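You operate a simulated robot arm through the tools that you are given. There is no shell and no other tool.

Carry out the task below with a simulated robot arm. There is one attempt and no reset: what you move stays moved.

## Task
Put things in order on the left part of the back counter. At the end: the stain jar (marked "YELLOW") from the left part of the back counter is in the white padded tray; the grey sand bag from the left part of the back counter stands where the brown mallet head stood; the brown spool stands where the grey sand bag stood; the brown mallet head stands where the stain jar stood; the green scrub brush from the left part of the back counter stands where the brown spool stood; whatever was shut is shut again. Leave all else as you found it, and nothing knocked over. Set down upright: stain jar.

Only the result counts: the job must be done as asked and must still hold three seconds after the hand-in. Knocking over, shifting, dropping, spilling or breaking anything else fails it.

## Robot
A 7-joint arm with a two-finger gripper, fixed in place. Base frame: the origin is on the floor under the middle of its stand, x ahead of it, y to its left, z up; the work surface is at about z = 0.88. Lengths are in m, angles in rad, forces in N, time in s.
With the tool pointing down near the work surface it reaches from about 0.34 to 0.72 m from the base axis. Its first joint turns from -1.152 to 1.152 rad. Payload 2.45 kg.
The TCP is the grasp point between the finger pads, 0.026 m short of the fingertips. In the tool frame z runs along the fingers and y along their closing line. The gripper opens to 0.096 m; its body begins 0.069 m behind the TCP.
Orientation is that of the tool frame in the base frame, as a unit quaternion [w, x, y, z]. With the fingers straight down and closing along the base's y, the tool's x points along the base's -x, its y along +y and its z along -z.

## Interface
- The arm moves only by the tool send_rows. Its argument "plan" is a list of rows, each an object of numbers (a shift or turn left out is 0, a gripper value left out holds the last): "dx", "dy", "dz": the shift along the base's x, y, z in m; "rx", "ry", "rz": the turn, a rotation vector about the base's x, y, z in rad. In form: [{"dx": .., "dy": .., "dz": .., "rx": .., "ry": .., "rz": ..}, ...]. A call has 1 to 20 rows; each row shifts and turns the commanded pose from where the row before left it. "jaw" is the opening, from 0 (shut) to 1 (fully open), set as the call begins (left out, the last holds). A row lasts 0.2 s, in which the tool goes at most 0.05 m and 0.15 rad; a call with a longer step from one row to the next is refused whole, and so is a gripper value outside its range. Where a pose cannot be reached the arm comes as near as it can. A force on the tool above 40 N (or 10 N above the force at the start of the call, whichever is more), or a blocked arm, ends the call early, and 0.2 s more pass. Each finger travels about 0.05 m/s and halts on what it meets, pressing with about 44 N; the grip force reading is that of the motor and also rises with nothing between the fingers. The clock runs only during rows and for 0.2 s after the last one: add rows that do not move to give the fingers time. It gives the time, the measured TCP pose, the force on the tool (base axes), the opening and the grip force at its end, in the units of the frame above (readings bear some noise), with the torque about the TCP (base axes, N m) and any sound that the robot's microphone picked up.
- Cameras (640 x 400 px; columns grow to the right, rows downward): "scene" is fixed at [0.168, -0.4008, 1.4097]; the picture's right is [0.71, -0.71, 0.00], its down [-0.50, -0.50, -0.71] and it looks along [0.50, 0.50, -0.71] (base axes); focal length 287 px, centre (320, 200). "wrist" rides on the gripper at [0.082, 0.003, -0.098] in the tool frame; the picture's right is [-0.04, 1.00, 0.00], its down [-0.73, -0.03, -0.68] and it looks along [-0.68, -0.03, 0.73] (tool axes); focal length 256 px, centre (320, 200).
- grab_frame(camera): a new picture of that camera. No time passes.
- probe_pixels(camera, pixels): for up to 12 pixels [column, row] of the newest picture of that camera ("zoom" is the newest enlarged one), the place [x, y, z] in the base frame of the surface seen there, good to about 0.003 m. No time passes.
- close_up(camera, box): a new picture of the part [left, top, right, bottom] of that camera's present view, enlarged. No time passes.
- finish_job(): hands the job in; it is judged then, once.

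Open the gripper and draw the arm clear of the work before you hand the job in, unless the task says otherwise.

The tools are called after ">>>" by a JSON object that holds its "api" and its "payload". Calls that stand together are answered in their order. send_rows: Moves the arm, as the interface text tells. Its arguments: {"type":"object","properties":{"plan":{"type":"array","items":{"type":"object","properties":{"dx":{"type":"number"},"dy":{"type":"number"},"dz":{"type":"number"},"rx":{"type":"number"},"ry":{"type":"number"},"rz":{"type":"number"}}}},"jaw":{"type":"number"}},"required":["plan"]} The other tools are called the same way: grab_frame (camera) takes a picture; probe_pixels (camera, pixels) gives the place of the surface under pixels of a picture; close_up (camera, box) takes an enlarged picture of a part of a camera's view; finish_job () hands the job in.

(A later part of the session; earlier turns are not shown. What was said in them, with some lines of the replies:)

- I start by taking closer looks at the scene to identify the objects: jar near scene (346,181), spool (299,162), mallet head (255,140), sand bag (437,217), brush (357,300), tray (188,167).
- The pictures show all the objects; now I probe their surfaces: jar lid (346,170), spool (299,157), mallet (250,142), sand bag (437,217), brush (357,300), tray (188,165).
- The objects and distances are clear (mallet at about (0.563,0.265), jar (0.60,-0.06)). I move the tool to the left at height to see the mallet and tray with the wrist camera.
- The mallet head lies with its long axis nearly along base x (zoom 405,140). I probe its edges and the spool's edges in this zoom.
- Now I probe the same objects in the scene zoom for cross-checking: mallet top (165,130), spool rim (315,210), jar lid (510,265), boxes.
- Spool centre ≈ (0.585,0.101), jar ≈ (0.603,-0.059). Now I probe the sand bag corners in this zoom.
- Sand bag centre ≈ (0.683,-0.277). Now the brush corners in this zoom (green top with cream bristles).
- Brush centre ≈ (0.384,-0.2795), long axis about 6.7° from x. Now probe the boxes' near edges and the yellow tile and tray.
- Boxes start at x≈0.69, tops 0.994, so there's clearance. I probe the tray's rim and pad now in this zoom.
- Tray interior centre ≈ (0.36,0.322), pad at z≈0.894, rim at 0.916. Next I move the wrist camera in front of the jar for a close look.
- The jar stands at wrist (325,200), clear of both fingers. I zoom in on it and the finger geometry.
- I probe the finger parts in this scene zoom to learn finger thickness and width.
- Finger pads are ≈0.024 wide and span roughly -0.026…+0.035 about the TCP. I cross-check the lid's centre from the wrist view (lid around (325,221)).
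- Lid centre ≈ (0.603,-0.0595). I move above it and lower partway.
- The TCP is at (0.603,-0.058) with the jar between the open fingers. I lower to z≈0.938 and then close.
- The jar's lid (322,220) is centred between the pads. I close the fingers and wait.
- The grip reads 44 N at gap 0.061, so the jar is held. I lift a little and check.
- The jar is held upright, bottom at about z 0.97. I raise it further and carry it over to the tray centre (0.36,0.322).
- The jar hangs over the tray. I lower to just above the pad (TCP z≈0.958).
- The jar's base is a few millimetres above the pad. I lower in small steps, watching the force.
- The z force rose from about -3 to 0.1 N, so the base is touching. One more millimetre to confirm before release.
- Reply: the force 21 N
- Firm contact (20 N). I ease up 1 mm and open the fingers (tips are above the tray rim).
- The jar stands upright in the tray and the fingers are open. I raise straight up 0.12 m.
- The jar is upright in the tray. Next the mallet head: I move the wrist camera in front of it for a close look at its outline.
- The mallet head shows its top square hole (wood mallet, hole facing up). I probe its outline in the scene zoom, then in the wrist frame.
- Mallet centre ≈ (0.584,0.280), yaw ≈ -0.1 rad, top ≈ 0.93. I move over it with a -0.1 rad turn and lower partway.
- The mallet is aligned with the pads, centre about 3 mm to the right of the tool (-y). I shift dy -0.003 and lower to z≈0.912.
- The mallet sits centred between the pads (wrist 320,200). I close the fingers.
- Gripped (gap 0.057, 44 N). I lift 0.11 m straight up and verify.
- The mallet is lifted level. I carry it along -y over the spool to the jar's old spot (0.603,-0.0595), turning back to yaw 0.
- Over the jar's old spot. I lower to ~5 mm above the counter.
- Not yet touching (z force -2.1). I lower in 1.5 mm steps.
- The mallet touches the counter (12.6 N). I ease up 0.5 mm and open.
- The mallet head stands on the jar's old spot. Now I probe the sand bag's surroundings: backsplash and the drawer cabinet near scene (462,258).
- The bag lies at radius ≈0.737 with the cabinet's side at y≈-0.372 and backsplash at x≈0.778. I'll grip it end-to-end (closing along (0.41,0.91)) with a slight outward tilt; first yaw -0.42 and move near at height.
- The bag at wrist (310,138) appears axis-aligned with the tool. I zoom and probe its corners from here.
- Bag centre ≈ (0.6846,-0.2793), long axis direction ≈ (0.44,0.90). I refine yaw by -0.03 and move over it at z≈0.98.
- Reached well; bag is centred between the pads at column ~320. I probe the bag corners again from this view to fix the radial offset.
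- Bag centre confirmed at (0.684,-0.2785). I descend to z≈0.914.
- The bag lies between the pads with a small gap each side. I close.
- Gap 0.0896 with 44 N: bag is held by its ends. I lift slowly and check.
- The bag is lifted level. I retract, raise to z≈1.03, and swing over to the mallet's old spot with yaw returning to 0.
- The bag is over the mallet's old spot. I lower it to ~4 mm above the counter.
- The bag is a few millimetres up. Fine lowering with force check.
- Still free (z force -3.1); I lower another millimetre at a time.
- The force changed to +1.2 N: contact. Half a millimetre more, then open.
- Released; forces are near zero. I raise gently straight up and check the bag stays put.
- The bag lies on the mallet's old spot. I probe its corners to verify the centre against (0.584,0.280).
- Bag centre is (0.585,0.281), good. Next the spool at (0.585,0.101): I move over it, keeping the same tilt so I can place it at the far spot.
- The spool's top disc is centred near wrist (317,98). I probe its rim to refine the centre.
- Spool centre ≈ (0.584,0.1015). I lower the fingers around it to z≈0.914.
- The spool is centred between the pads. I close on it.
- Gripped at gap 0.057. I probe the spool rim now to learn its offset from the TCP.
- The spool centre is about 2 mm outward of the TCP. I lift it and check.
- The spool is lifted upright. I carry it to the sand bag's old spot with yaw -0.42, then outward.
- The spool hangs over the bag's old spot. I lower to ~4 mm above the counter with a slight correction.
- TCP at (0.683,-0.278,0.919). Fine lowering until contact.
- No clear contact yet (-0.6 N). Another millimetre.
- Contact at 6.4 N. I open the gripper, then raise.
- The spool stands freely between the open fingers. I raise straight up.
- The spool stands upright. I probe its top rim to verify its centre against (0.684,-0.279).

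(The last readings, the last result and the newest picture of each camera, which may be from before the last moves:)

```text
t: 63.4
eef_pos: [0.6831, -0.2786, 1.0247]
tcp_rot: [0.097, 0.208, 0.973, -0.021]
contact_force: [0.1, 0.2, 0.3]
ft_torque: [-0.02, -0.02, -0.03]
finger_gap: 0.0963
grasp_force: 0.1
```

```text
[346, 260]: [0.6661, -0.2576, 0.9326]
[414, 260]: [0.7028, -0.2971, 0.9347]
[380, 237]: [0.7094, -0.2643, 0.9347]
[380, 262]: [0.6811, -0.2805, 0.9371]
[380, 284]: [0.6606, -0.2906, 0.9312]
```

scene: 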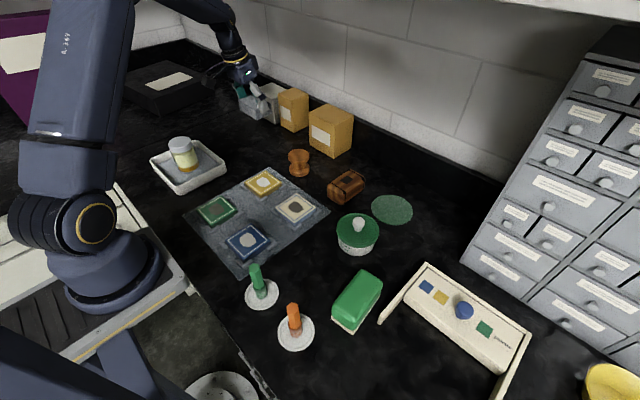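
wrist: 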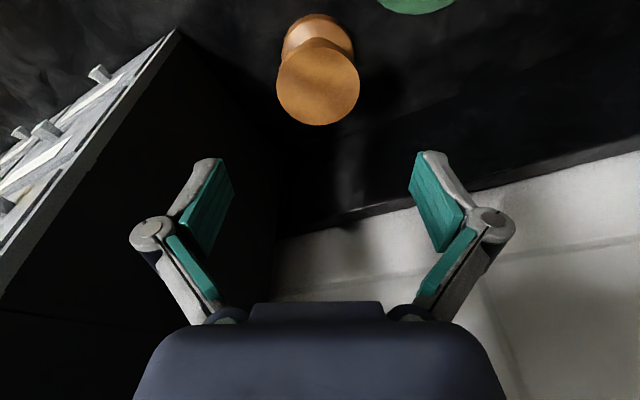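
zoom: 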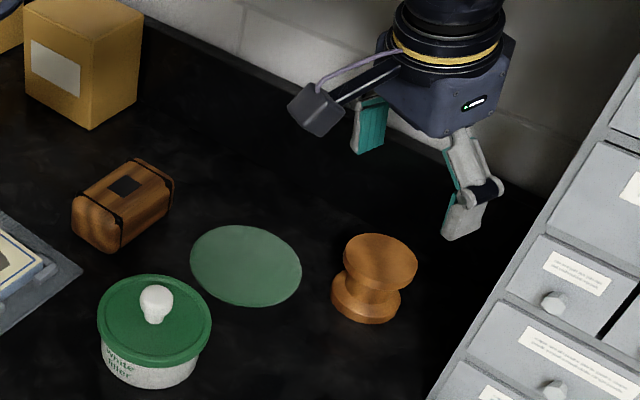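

The spool centre is (0.685,-0.2775), good. Next the brush: I back off, undo the tilt and yaw, and go up to examine the brush and the nearby cream bar.

>>> {"api": "send_rows", "payload": {"plan": [{"dx": -0.04, "dy": 0.005, "dz": 0.01}, {"dx": -0.04, "dy": 0.005, "dz": 0.01, "rx": 0.0408, "ry": 0.0913}, {"dx": -0.04, "dy": 0.005, "dz": 0.01, "rx": 0.0408, "ry": 0.0913}, {"dx": -0.04, "dy": 0.005, "dz": 0.01, "rz": 0.108}, {"dx": -0.04, "dz": 0.01, "rz": 0.108}, {"dx": -0.03, "rz": 0.108}, {"rz": 0.108}, {"rz": 0.108}, {}]}}

>>> {"api": "grab_frame", "payload": {"camera": "wrist"}}

>>> {"api": "grab_frame", "payload": {"camera": "scene"}}

>>> {"api": "close_up", "payload": {"camera": "scene", "box": [270, 250, 430, 350]}}

```text
t: 65.4
eef_pos: [0.4534, -0.2585, 1.0735]
tcp_rot: [0.0, -0.06, 0.998, 0.0]
contact_force: [0.3, -0.2, -0.1]
ft_torque: [0.01, 0.0, -0.01]
finger_gap: 0.096
grasp_force: 0.1
```

```text
taken
```

wrist: 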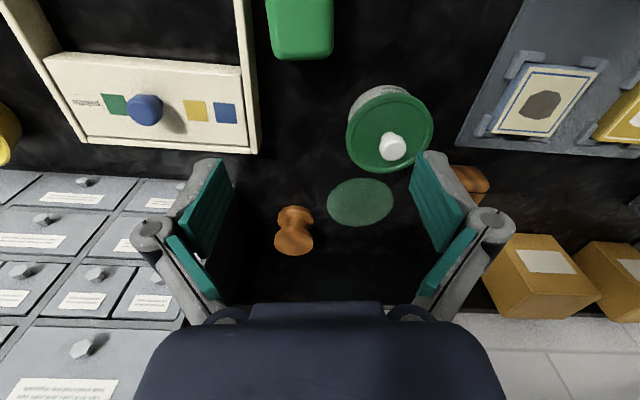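

```text
taken
```

scene: 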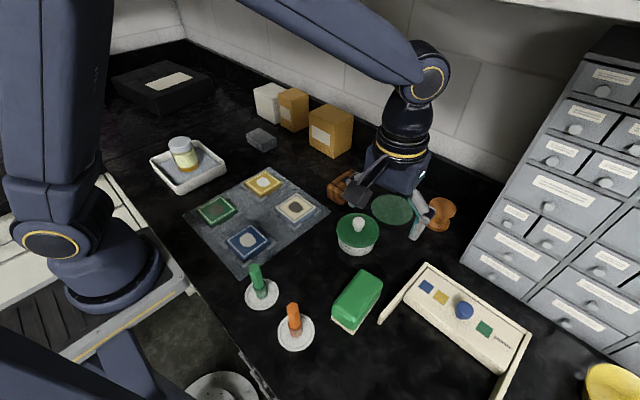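

```text
4.00 times, centred on (350, 300) of scene
```

zoom: 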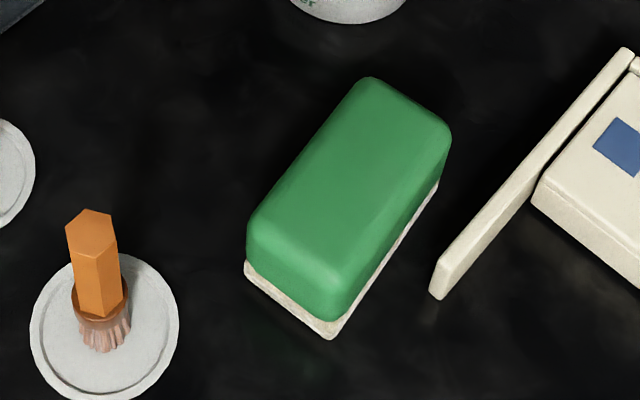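

I probe the bar's end and the brush's base corners in this zoom, plus the neighbouring plate rim.

>>> {"api": "probe_pixels", "payload": {"camera": "zoom", "pixels": [[437, 292], [436, 262], [455, 262], [530, 155], [625, 52], [332, 334], [247, 270], [435, 190], [300, 190], [345, 300], [178, 320], [450, 150]]}}

```text
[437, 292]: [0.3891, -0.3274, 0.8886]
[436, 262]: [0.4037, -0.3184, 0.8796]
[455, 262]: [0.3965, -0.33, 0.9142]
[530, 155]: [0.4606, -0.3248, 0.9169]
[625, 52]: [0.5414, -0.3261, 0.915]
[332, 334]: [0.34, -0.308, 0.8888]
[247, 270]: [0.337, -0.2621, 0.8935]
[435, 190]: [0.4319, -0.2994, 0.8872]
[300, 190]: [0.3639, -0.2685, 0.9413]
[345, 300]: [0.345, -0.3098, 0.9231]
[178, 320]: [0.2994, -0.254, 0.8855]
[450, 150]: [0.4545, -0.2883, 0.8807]
```

The bar starts at x≈0.388, y≈-0.324…-0.333, only ~2 cm from the brush, so I'll grip the brush nearer the robot (x≈0.36) with partial opening. I probe the orange brush plate and handle for clearance.

>>> {"api": "probe_pixels", "payload": {"camera": "zoom", "pixels": [[105, 256], [150, 275], [174, 300], [92, 213], [95, 230], [112, 225], [34, 330], [100, 395], [5, 150], [34, 180], [345, 8], [390, 200]]}}

```text
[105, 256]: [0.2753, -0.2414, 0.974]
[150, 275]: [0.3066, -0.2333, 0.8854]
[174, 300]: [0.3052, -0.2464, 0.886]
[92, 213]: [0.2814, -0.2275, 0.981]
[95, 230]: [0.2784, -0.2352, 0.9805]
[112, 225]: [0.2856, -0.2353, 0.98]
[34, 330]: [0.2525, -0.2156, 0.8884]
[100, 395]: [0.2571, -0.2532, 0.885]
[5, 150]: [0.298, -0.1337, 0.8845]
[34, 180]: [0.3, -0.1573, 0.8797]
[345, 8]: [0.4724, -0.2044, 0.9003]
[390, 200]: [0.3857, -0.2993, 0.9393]
```

Clearances are fine (orange handle top z≈0.981 at (0.28,-0.232)). I move above the brush's near part (0.360,-0.283) with the jaw at 0.72.

>>> {"api": "send_rows", "payload": {"plan": [{"dx": -0.0311, "dy": -0.0082}, {"dx": -0.0311, "dy": -0.0082}, {"dx": -0.0312, "dy": -0.0081}, {"dz": -0.03}, {"dz": -0.03}, {}], "jaw": 0.72}}

>>> {"api": "grab_frame", "payload": {"camera": "wrist"}}

>>> {"api": "close_up", "payload": {"camera": "scene", "box": [260, 200, 440, 350]}}

```text
t: 66.8
eef_pos: [0.3598, -0.2828, 1.0141]
tcp_rot: [0.0, -0.059, 0.998, 0.0]
contact_force: [-0.8, 0.3, 0.5]
ft_torque: [0.01, -0.01, 0.01]
finger_gap: 0.0692
grasp_force: 0.2
```

```text
taken
```

wrist: 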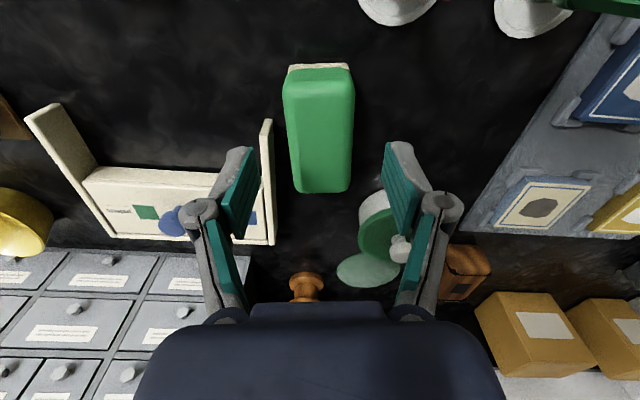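

```text
2.67 times, centred on (350, 275) of scene
```

zoom: 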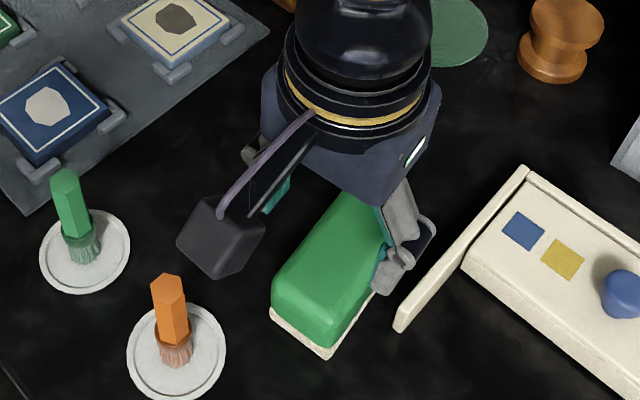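

The brush (wrist 320,125) is aligned with the pads. I lower partway to just above bar height and check the finger's clearance to the bar end.

>>> {"api": "send_rows", "payload": {"plan": [{"dx": -0.001, "dz": -0.03}, {"dz": -0.025}, {"dz": -0.01}, {}]}}

>>> {"api": "grab_frame", "payload": {"camera": "wrist"}}

>>> {"api": "close_up", "payload": {"camera": "scene", "box": [280, 230, 420, 350]}}

```text
t: 67.8
eef_pos: [0.3583, -0.2838, 0.9499]
tcp_rot: [0.0, -0.06, 0.998, 0.0]
contact_force: [-0.2, 0.1, 0.1]
ft_torque: [-0.02, 0.02, 0.0]
finger_gap: 0.069
grasp_force: 0.0
```

```text
taken
```

wrist: 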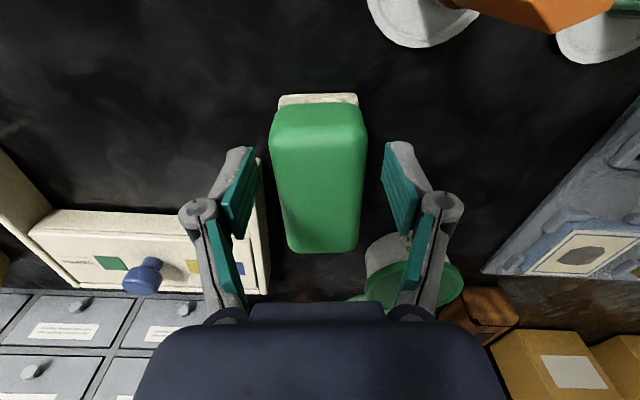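

```text
3.33 times, centred on (350, 290) of scene
```

zoom: 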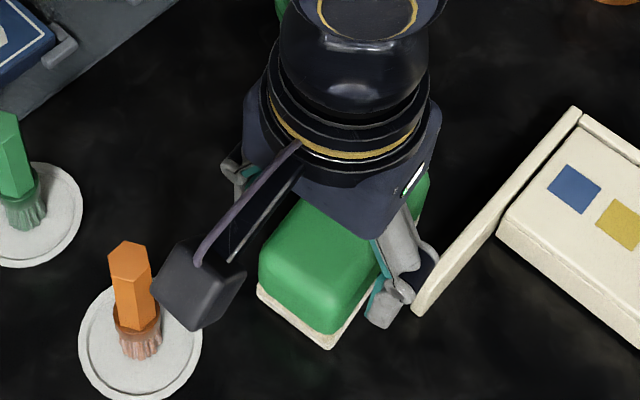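

I probe the gap between the camera box and the orange handle, and between the finger and the bar end.

>>> {"api": "probe_pixels", "payload": {"camera": "zoom", "pixels": [[165, 300], [190, 322], [160, 270], [215, 315], [128, 250], [148, 255], [380, 322], [398, 312], [405, 290], [418, 310], [435, 265], [385, 300]]}}

```text
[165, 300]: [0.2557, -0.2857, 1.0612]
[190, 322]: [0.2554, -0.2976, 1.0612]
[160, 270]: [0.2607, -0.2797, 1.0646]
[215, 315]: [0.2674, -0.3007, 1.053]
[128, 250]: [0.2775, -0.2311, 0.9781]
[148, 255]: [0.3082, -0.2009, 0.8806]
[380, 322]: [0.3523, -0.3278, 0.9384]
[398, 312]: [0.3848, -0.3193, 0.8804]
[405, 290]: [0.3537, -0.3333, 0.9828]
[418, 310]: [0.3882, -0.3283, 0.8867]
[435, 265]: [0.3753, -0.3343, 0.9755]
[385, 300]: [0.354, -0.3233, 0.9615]
```

Camera box (y≈-0.29) clears the handle (y≈-0.231) and the finger clears the bar end by ~1 cm. I descend to z≈0.916.

>>> {"api": "send_rows", "payload": {"plan": [{"dz": -0.012}, {"dz": -0.012}, {"dz": -0.009}, {}]}}

>>> {"api": "close_up", "payload": {"camera": "scene", "box": [280, 230, 420, 350]}}

>>> {"api": "grab_frame", "payload": {"camera": "wrist"}}

```text
t: 68.8
eef_pos: [0.3595, -0.2831, 0.9152]
tcp_rot: [0.0, -0.06, 0.998, 0.0]
contact_force: [0.1, 0.8, 0.3]
ft_torque: [-0.01, -0.01, -0.01]
finger_gap: 0.069
grasp_force: 0.0
```

```text
3.33 times, centred on (350, 290) of scene
```

zoom: 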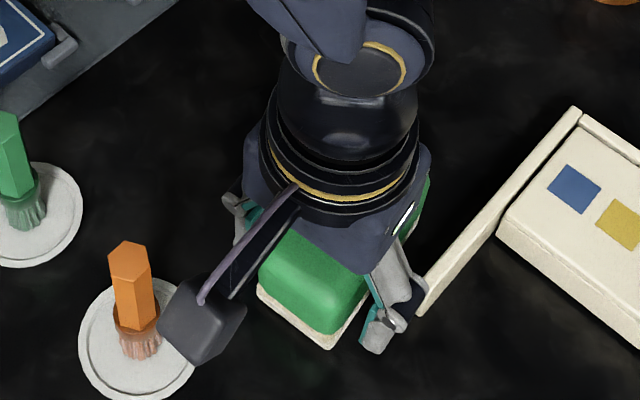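

```text
taken
```

wrist: 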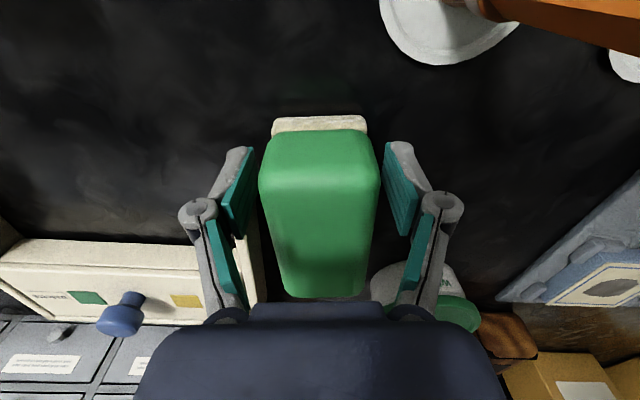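

The brush is between the pads with no contact forces. I close on it.

>>> {"api": "send_rows", "payload": {"plan": [{}, {}, {}, {}], "jaw": 0.25}}

>>> {"api": "grab_frame", "payload": {"camera": "wrist"}}

```text
t: 69.8
eef_pos: [0.3595, -0.2832, 0.9164]
tcp_rot: [0.0, -0.06, 0.998, -0.001]
contact_force: [-0.1, 0.8, 2.9]
ft_torque: [0.07, 0.04, -0.05]
finger_gap: 0.0506
grasp_force: 43.6
```

```text
taken
```

wrist: 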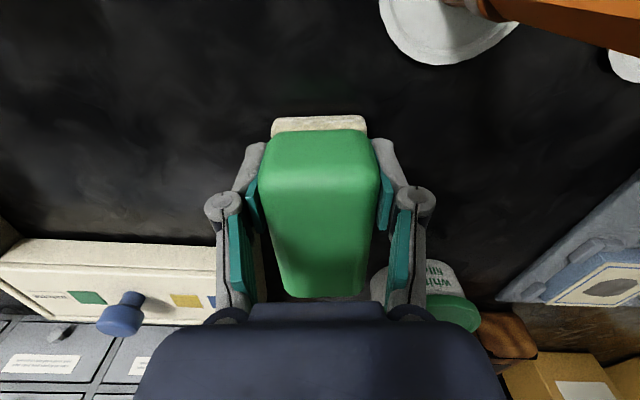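

The brush is gripped (gap 0.0506, 44 N). I lift slowly and check it stays level.

>>> {"api": "send_rows", "payload": {"plan": [{"dz": 0.008}, {"dz": 0.015}, {"dz": 0.025}, {"dz": 0.03}, {}]}}

>>> {"api": "grab_frame", "payload": {"camera": "wrist"}}

>>> {"api": "close_up", "payload": {"camera": "scene", "box": [280, 200, 440, 350]}}

```text
t: 71.0
eef_pos: [0.3597, -0.2808, 0.9946]
tcp_rot: [-0.001, -0.059, 0.998, 0.0]
contact_force: [-0.1, -0.2, -1.0]
ft_torque: [0.02, 0.03, -0.01]
finger_gap: 0.0505
grasp_force: 44.3
```

```text
taken
```

wrist: 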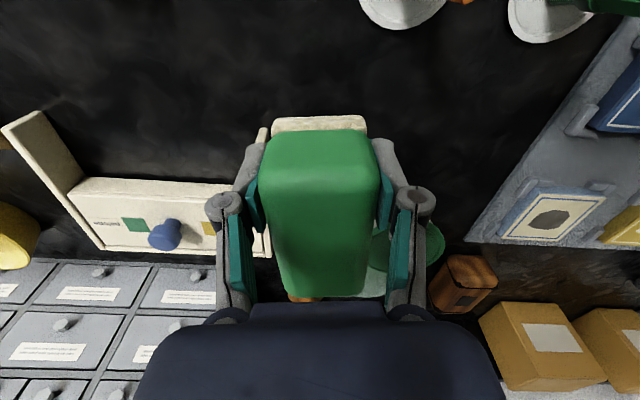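

```text
2.67 times, centred on (360, 275) of scene
```

zoom: 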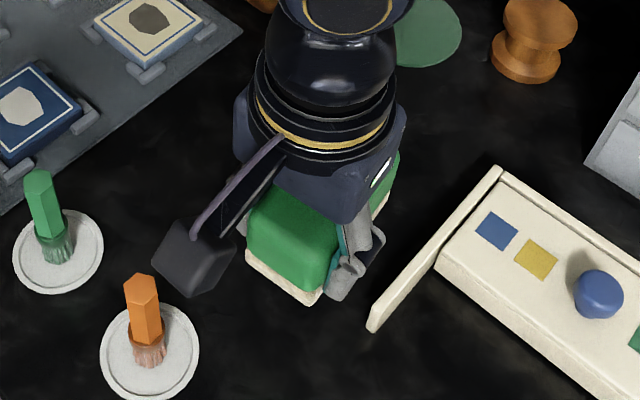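

The brush is level. I raise it further and carry it to the spool's old spot (TCP target (0.559,0.1015), yaw 0).

>>> {"api": "send_rows", "payload": {"plan": [{"dz": 0.035}, {"dz": 0.03}, {"dx": 0.02, "dy": 0.03845, "rz": -0.012}, {"dx": 0.02, "dy": 0.03845, "rz": -0.012}, {"dx": 0.02, "dy": 0.03845, "rz": -0.012}, {"dx": 0.02, "dy": 0.03845, "rz": -0.012}, {"dx": 0.02, "dy": 0.03845, "rz": -0.012}, {"dx": 0.02, "dy": 0.03845, "rz": -0.012}, {"dx": 0.02, "dy": 0.03845, "rz": -0.012}, {"dx": 0.02, "dy": 0.03845, "rz": -0.012}, {"dx": 0.02, "dy": 0.03845, "rz": -0.012}, {"dx": 0.02, "dy": 0.03845, "rz": -0.012}, {}, {}]}}

>>> {"api": "grab_frame", "payload": {"camera": "wrist"}}

>>> {"api": "close_up", "payload": {"camera": "scene", "box": [220, 60, 400, 200]}}

```text
t: 74.0
eef_pos: [0.5604, 0.1019, 1.0588]
tcp_rot: [0.0, 0.0, 1.0, 0.0]
contact_force: [0.2, -0.6, -1.6]
ft_torque: [-0.02, 0.04, 0.01]
finger_gap: 0.0508
grasp_force: 43.7
```

```text
taken
```

wrist: 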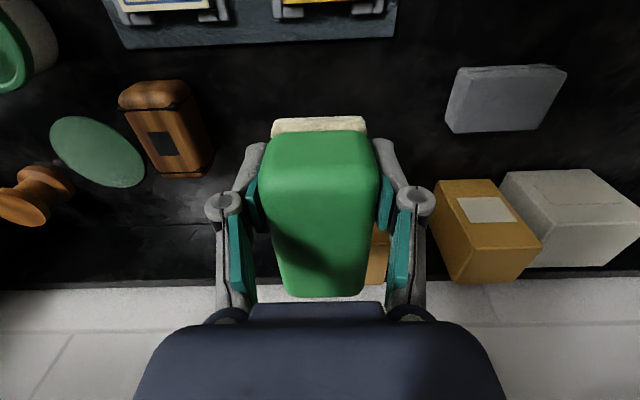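

```text
2.86 times, centred on (310, 130) of scene
```

zoom: 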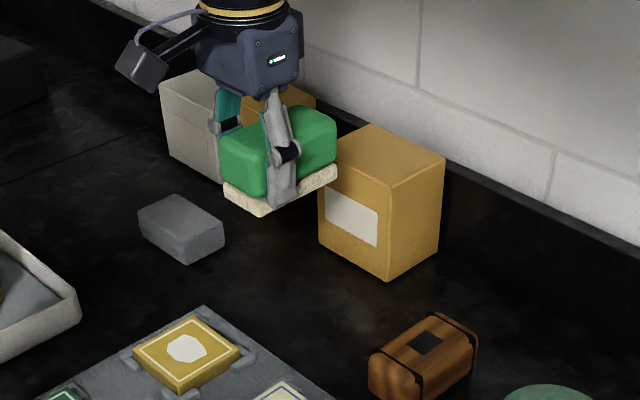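

The brush is over the spot. I probe the mat's back edge to confirm clearance for the brush (x from 0.539).

>>> {"api": "probe_pixels", "payload": {"camera": "zoom", "pixels": [[205, 308], [265, 348], [325, 390], [240, 350], [258, 205], [232, 190], [335, 175], [320, 250], [385, 275]]}}

```text
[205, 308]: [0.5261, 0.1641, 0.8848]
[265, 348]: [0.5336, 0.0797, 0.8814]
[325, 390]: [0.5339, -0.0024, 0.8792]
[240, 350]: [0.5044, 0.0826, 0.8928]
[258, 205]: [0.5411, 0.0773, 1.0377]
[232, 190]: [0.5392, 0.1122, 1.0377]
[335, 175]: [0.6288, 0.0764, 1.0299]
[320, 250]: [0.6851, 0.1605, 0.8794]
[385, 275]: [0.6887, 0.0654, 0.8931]
```

Mat edge is at x≈0.530; the brush's near end is at ~0.540. I nudge +2 mm in x and lower to ~5 mm above the counter.

>>> {"api": "send_rows", "payload": {"plan": [{"dx": 0.002, "dz": -0.035}, {"dz": -0.035}, {"dz": -0.035}, {"dz": -0.02}, {"dz": -0.012}, {}]}}

>>> {"api": "close_up", "payload": {"camera": "scene", "box": [230, 90, 370, 200]}}

```text
t: 75.4
eef_pos: [0.5612, 0.102, 0.9215]
tcp_rot: [0.0, 0.002, 1.0, 0.0]
contact_force: [0.3, -0.4, -1.7]
ft_torque: [0.0, 0.04, 0.03]
finger_gap: 0.0507
grasp_force: 44.2
```

```text
3.64 times, centred on (300, 145) of scene
```

zoom: 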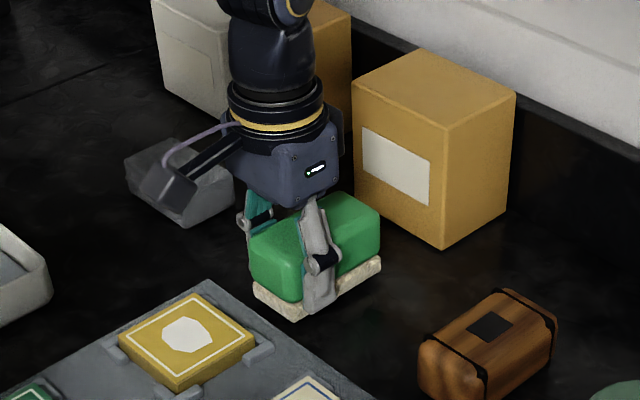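

The brush is just above the counter, clear of the mat. Fine lowering until contact.

>>> {"api": "send_rows", "payload": {"plan": [{"dz": -0.002}, {"dz": -0.0015}, {}]}}

>>> {"api": "send_rows", "payload": {"plan": [{"dz": -0.001}, {}]}}

```text
t: 76.2
eef_pos: [0.5602, 0.1017, 0.918]
tcp_rot: [0.0, 0.001, 1.0, 0.0]
contact_force: [-0.1, -0.2, -1.7]
ft_torque: [-0.01, 0.04, -0.02]
finger_gap: 0.0509
grasp_force: 44.2
```

```text
t: 76.8
eef_pos: [0.5601, 0.1013, 0.9177]
tcp_rot: [0.0, 0.001, 1.0, 0.0]
contact_force: [-0.8, 0.1, -2.1]
ft_torque: [0.0, 0.01, 0.01]
finger_gap: 0.0509
grasp_force: 43.7
```

>>> {"api": "send_rows", "payload": {"plan": [{"dz": -0.001}, {}]}}

```text
t: 77.4
eef_pos: [0.5603, 0.1015, 0.917]
tcp_rot: [0.0, 0.0, 1.0, -0.001]
contact_force: [0.2, -0.2, -0.3]
ft_torque: [-0.02, 0.05, 0.01]
finger_gap: 0.0508
grasp_force: 44.6
```

Still nearly free; one more millimetre.

>>> {"api": "send_rows", "payload": {"plan": [{"dz": -0.001}, {}]}}

```text
t: 78.0
eef_pos: [0.5607, 0.1017, 0.9166]
tcp_rot: [-0.001, 0.0, 1.0, 0.0]
contact_force: [0.4, 0.3, -1.7]
ft_torque: [-0.01, 0.05, -0.02]
finger_gap: 0.0508
grasp_force: 43.7
```

>>> {"api": "send_rows", "payload": {"plan": [{"dz": -0.001}, {}]}}

```text
t: 78.6
eef_pos: [0.5617, 0.1022, 0.9158]
tcp_rot: [0.001, 0.001, 1.0, -0.001]
contact_force: [-1.7, -0.1, 10.1]
ft_torque: [-0.09, -0.05, -0.03]
finger_gap: 0.0509
grasp_force: 44.2
```

Contact at 10 N. I open to 0.8 and then raise.

>>> {"api": "send_rows", "payload": {"plan": [{}, {}, {}, {}], "jaw": 0.85}}

>>> {"api": "send_rows", "payload": {"plan": [{"dz": 0.015}, {"dz": 0.025}, {"dz": 0.035}, {"dz": 0.04}, {"dz": 0.03}, {}]}}

>>> {"api": "grab_frame", "payload": {"camera": "wrist"}}

>>> {"api": "close_up", "payload": {"camera": "scene", "box": [220, 80, 380, 200]}}

```text
t: 79.6
eef_pos: [0.5612, 0.102, 0.9159]
tcp_rot: [-0.001, 0.001, 1.0, 0.001]
contact_force: [-0.2, 0.4, 0.3]
ft_torque: [-0.01, -0.01, -0.01]
finger_gap: 0.0816
grasp_force: 0.0
```

```text
t: 81.0
eef_pos: [0.5596, 0.1003, 1.0623]
tcp_rot: [-0.001, 0.001, 1.0, -0.001]
contact_force: [0.5, -0.5, 0.2]
ft_torque: [-0.04, 0.02, -0.04]
finger_gap: 0.0815
grasp_force: 0.1
```

```text
taken
```

wrist: 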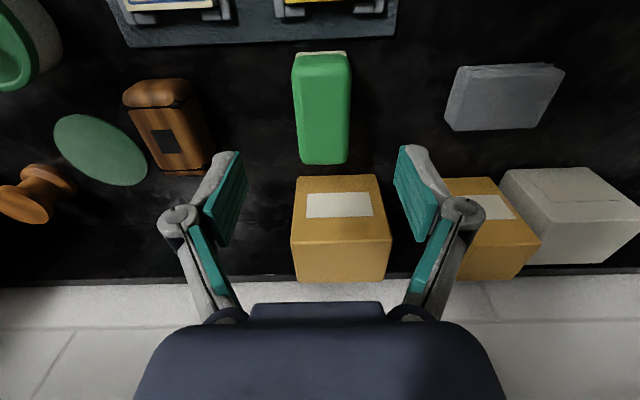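

```text
3.33 times, centred on (300, 140) of scene
```

zoom: 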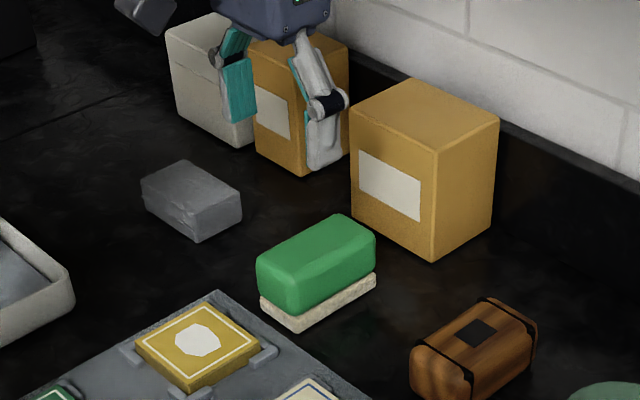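

The brush stands on the spool's old spot. I open fully, raise and draw the arm back near its start pose.

>>> {"api": "send_rows", "payload": {"plan": [{"dz": 0.04}, {"dz": 0.04}, {"dx": -0.037, "dy": -0.03, "dz": 0.01}, {"dx": -0.037, "dy": -0.03, "dz": 0.01}, {"dx": -0.037, "dy": -0.03, "dz": 0.01}, {"dx": -0.037, "dy": -0.03, "dz": 0.01}, {"dx": -0.037, "dy": -0.03, "dz": 0.01}, {"dx": -0.035, "dy": -0.03}, {}, {}], "jaw": 1}}

>>> {"api": "grab_frame", "payload": {"camera": "scene"}}

>>> {"api": "grab_frame", "payload": {"camera": "wrist"}}

>>> {"api": "close_up", "payload": {"camera": "scene", "box": [140, 100, 480, 312]}}

```text
t: 81.9
eef_pos: [0.5031, 0.073, 1.0798]
tcp_rot: [-0.096, -0.01, 0.995, -0.013]
contact_force: [0.0, -0.6, -0.5]
ft_torque: [0.01, 0.01, -0.02]
finger_gap: 0.0959
grasp_force: 0.1
stopped in row 4: the arm was blocked; the commanded pose is now the measured one
```

```text
taken
```

scene: 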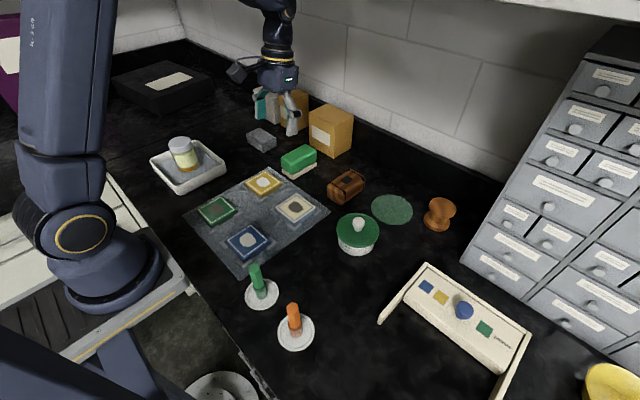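

```text
taken
```

wrist: 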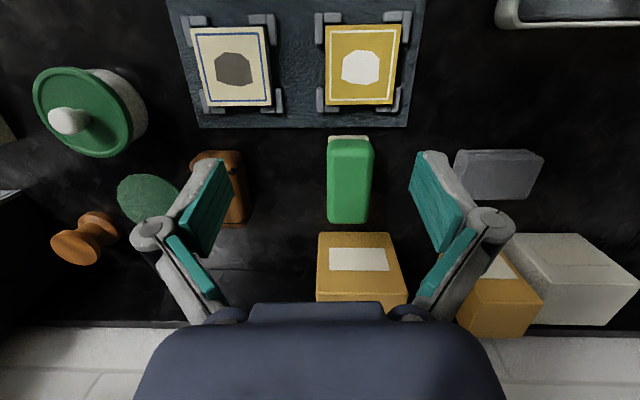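

```text
1.88 times, centred on (310, 206) of scene
```

zoom: 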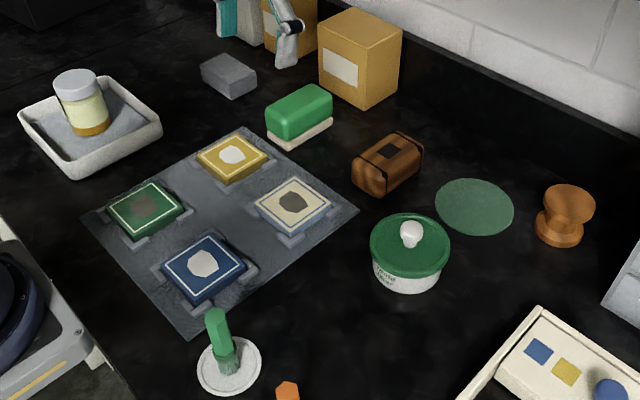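

The retreat was stopped as "arm blocked" with no tool force; the tool sits at (0.503,0.073,1.08) tilted. I look for an overhead shelf by probing the top of the scene picture.

>>> {"api": "probe_pixels", "payload": {"camera": "scene", "pixels": [[420, 2], [500, 6], [560, 10], [620, 15], [638, 5], [540, 2], [265, 5], [275, 20], [285, 60], [270, 45]]}}

>>> {"api": "close_up", "payload": {"camera": "scene", "box": [200, 0, 440, 150]}}

```text
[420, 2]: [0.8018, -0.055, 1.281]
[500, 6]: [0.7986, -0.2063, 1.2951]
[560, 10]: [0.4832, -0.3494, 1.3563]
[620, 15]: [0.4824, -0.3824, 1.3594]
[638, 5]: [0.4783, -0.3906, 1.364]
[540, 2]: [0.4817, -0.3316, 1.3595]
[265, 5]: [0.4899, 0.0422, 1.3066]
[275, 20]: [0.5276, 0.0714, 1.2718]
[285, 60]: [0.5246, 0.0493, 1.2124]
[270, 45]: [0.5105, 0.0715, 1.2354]
```

```text
2.67 times, centred on (320, 75) of scene
```

zoom: 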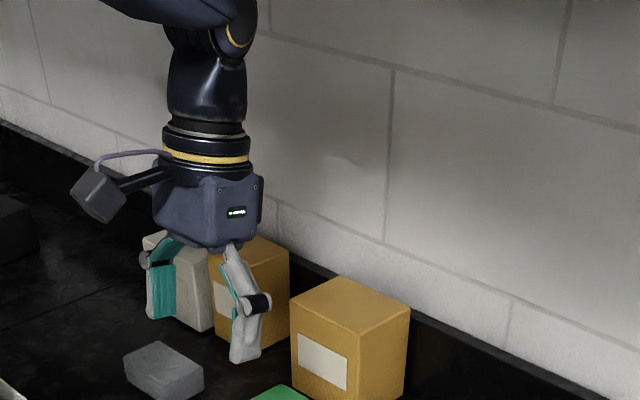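

An overhead shelf front edge lies at x≈0.48, z≈1.355, and the arm's wrist touched its underside when I raised too high. I lower a little, then level the tool while drawing back toward the base before rising.

>>> {"api": "send_rows", "payload": {"plan": [{"dz": -0.015}, {"dz": -0.015}, {"dx": -0.01, "ry": -0.06}, {"dx": -0.015, "ry": -0.06}, {"dx": -0.02, "ry": -0.06}, {}]}}

>>> {"api": "grab_frame", "payload": {"camera": "scene"}}

```text
t: 83.3
eef_pos: [0.4587, 0.0732, 1.0498]
tcp_rot: [-0.006, -0.008, 1.0, -0.013]
contact_force: [-0.2, 0.3, 0.2]
ft_torque: [-0.02, 0.0, -0.02]
finger_gap: 0.0958
grasp_force: 0.0
```

```text
taken
```

scene: 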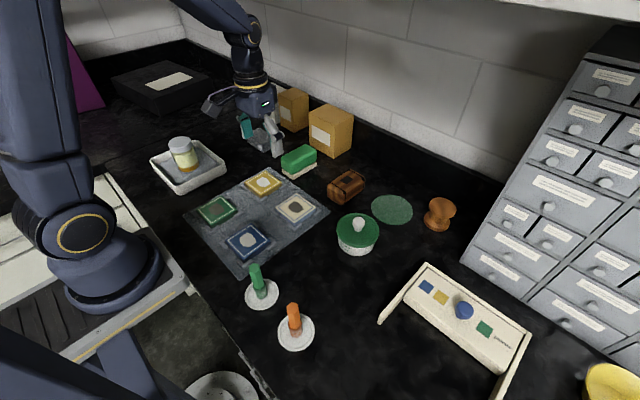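

The arm is free again and level. I draw it back toward the base at the same height, then a bit up near its start pose.

>>> {"api": "send_rows", "payload": {"plan": [{"dx": -0.03, "dy": -0.02}, {"dx": -0.03, "dy": -0.03}, {"dx": -0.03, "dy": -0.03}, {"dx": -0.025, "dy": -0.03}, {"dy": -0.03, "dz": 0.02}, {"dz": 0.03}, {"dz": 0.03}, {"dz": 0.03}, {}, {}], "jaw": 1}}

>>> {"api": "grab_frame", "payload": {"camera": "scene"}}

>>> {"api": "grab_frame", "payload": {"camera": "wrist"}}

>>> {"api": "close_up", "payload": {"camera": "scene", "box": [140, 70, 480, 282]}}

```text
t: 85.5
eef_pos: [0.3432, -0.0672, 1.1597]
tcp_rot: [-0.006, -0.009, 1.0, -0.014]
contact_force: [-0.3, 0.3, 0.6]
ft_torque: [-0.01, 0.0, 0.0]
finger_gap: 0.096
grasp_force: 0.1
```

```text
taken
```

scene: 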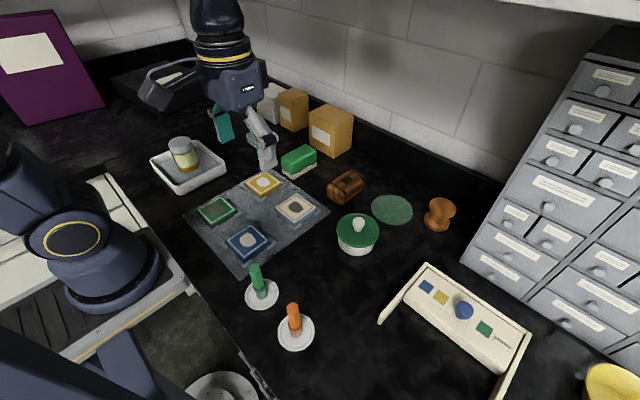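

```text
taken
```

wrist: 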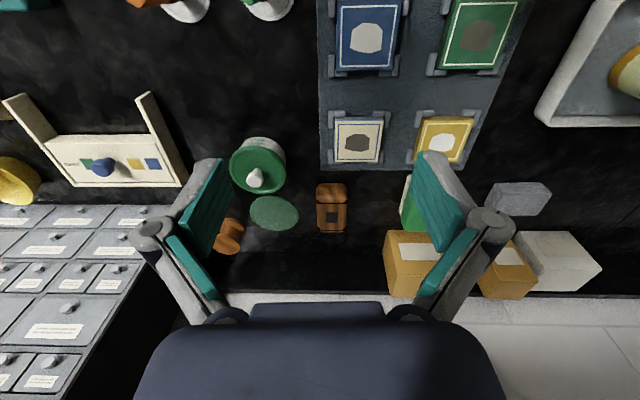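

```text
1.88 times, centred on (310, 176) of scene
```

zoom: 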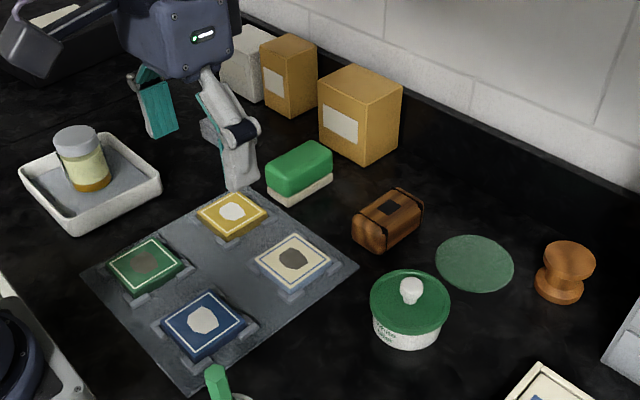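

Everything matches the requested layout and the other objects look unmoved. A last probe of the final object positions before handing in.

>>> {"api": "probe_pixels", "payload": {"camera": "zoom", "pixels": [[267, 180], [332, 150], [300, 168], [270, 200], [355, 225], [392, 207], [420, 210], [383, 248], [78, 140], [568, 255]]}}

```text
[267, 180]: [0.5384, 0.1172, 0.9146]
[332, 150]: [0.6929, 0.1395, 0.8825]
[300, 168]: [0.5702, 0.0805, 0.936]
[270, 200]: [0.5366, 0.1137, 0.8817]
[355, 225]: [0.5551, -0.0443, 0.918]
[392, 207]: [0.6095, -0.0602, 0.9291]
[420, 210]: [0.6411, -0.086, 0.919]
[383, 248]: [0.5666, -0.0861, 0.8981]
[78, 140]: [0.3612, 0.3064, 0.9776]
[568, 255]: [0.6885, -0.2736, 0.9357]
```

All five objects are at their targets, nothing else has shifted, the gripper is open and the arm is clear. I hand the job in.

>>> {"api": "finish_job", "payload": {}}

```text
The job is handed in.
```

I've handed the job in with all five objects moved. The final pictures showed nothing knocked over or shifted.

| Object | Now stands | Check |
|---|---|---|
| Stain jar ("YELLOW") | White padded tray, upright | Lid near the tray's centre |
| Brown mallet head | Jar's old spot | Within about 3 mm |
| Grey sand bag | Mallet head's old spot | Within about 2 mm |
| Brown spool | Sand bag's old spot, upright | Within about 2 mm |
| Green scrub brush | Spool's old spot | Within about 3 mm, about 1 cm clear of the tile mat |

**Shelf contact:** while backing away after the last placement, the arm stopped as blocked. An overhead shelf I hadn't noticed is right above that spot, and I think the arm's wrist touched its underside. I lowered the arm and drew it clear. I could not see whether anything stands on that shelf.

I opened nothing that was shut. At hand-in the gripper was open and the arm was back near its starting position.
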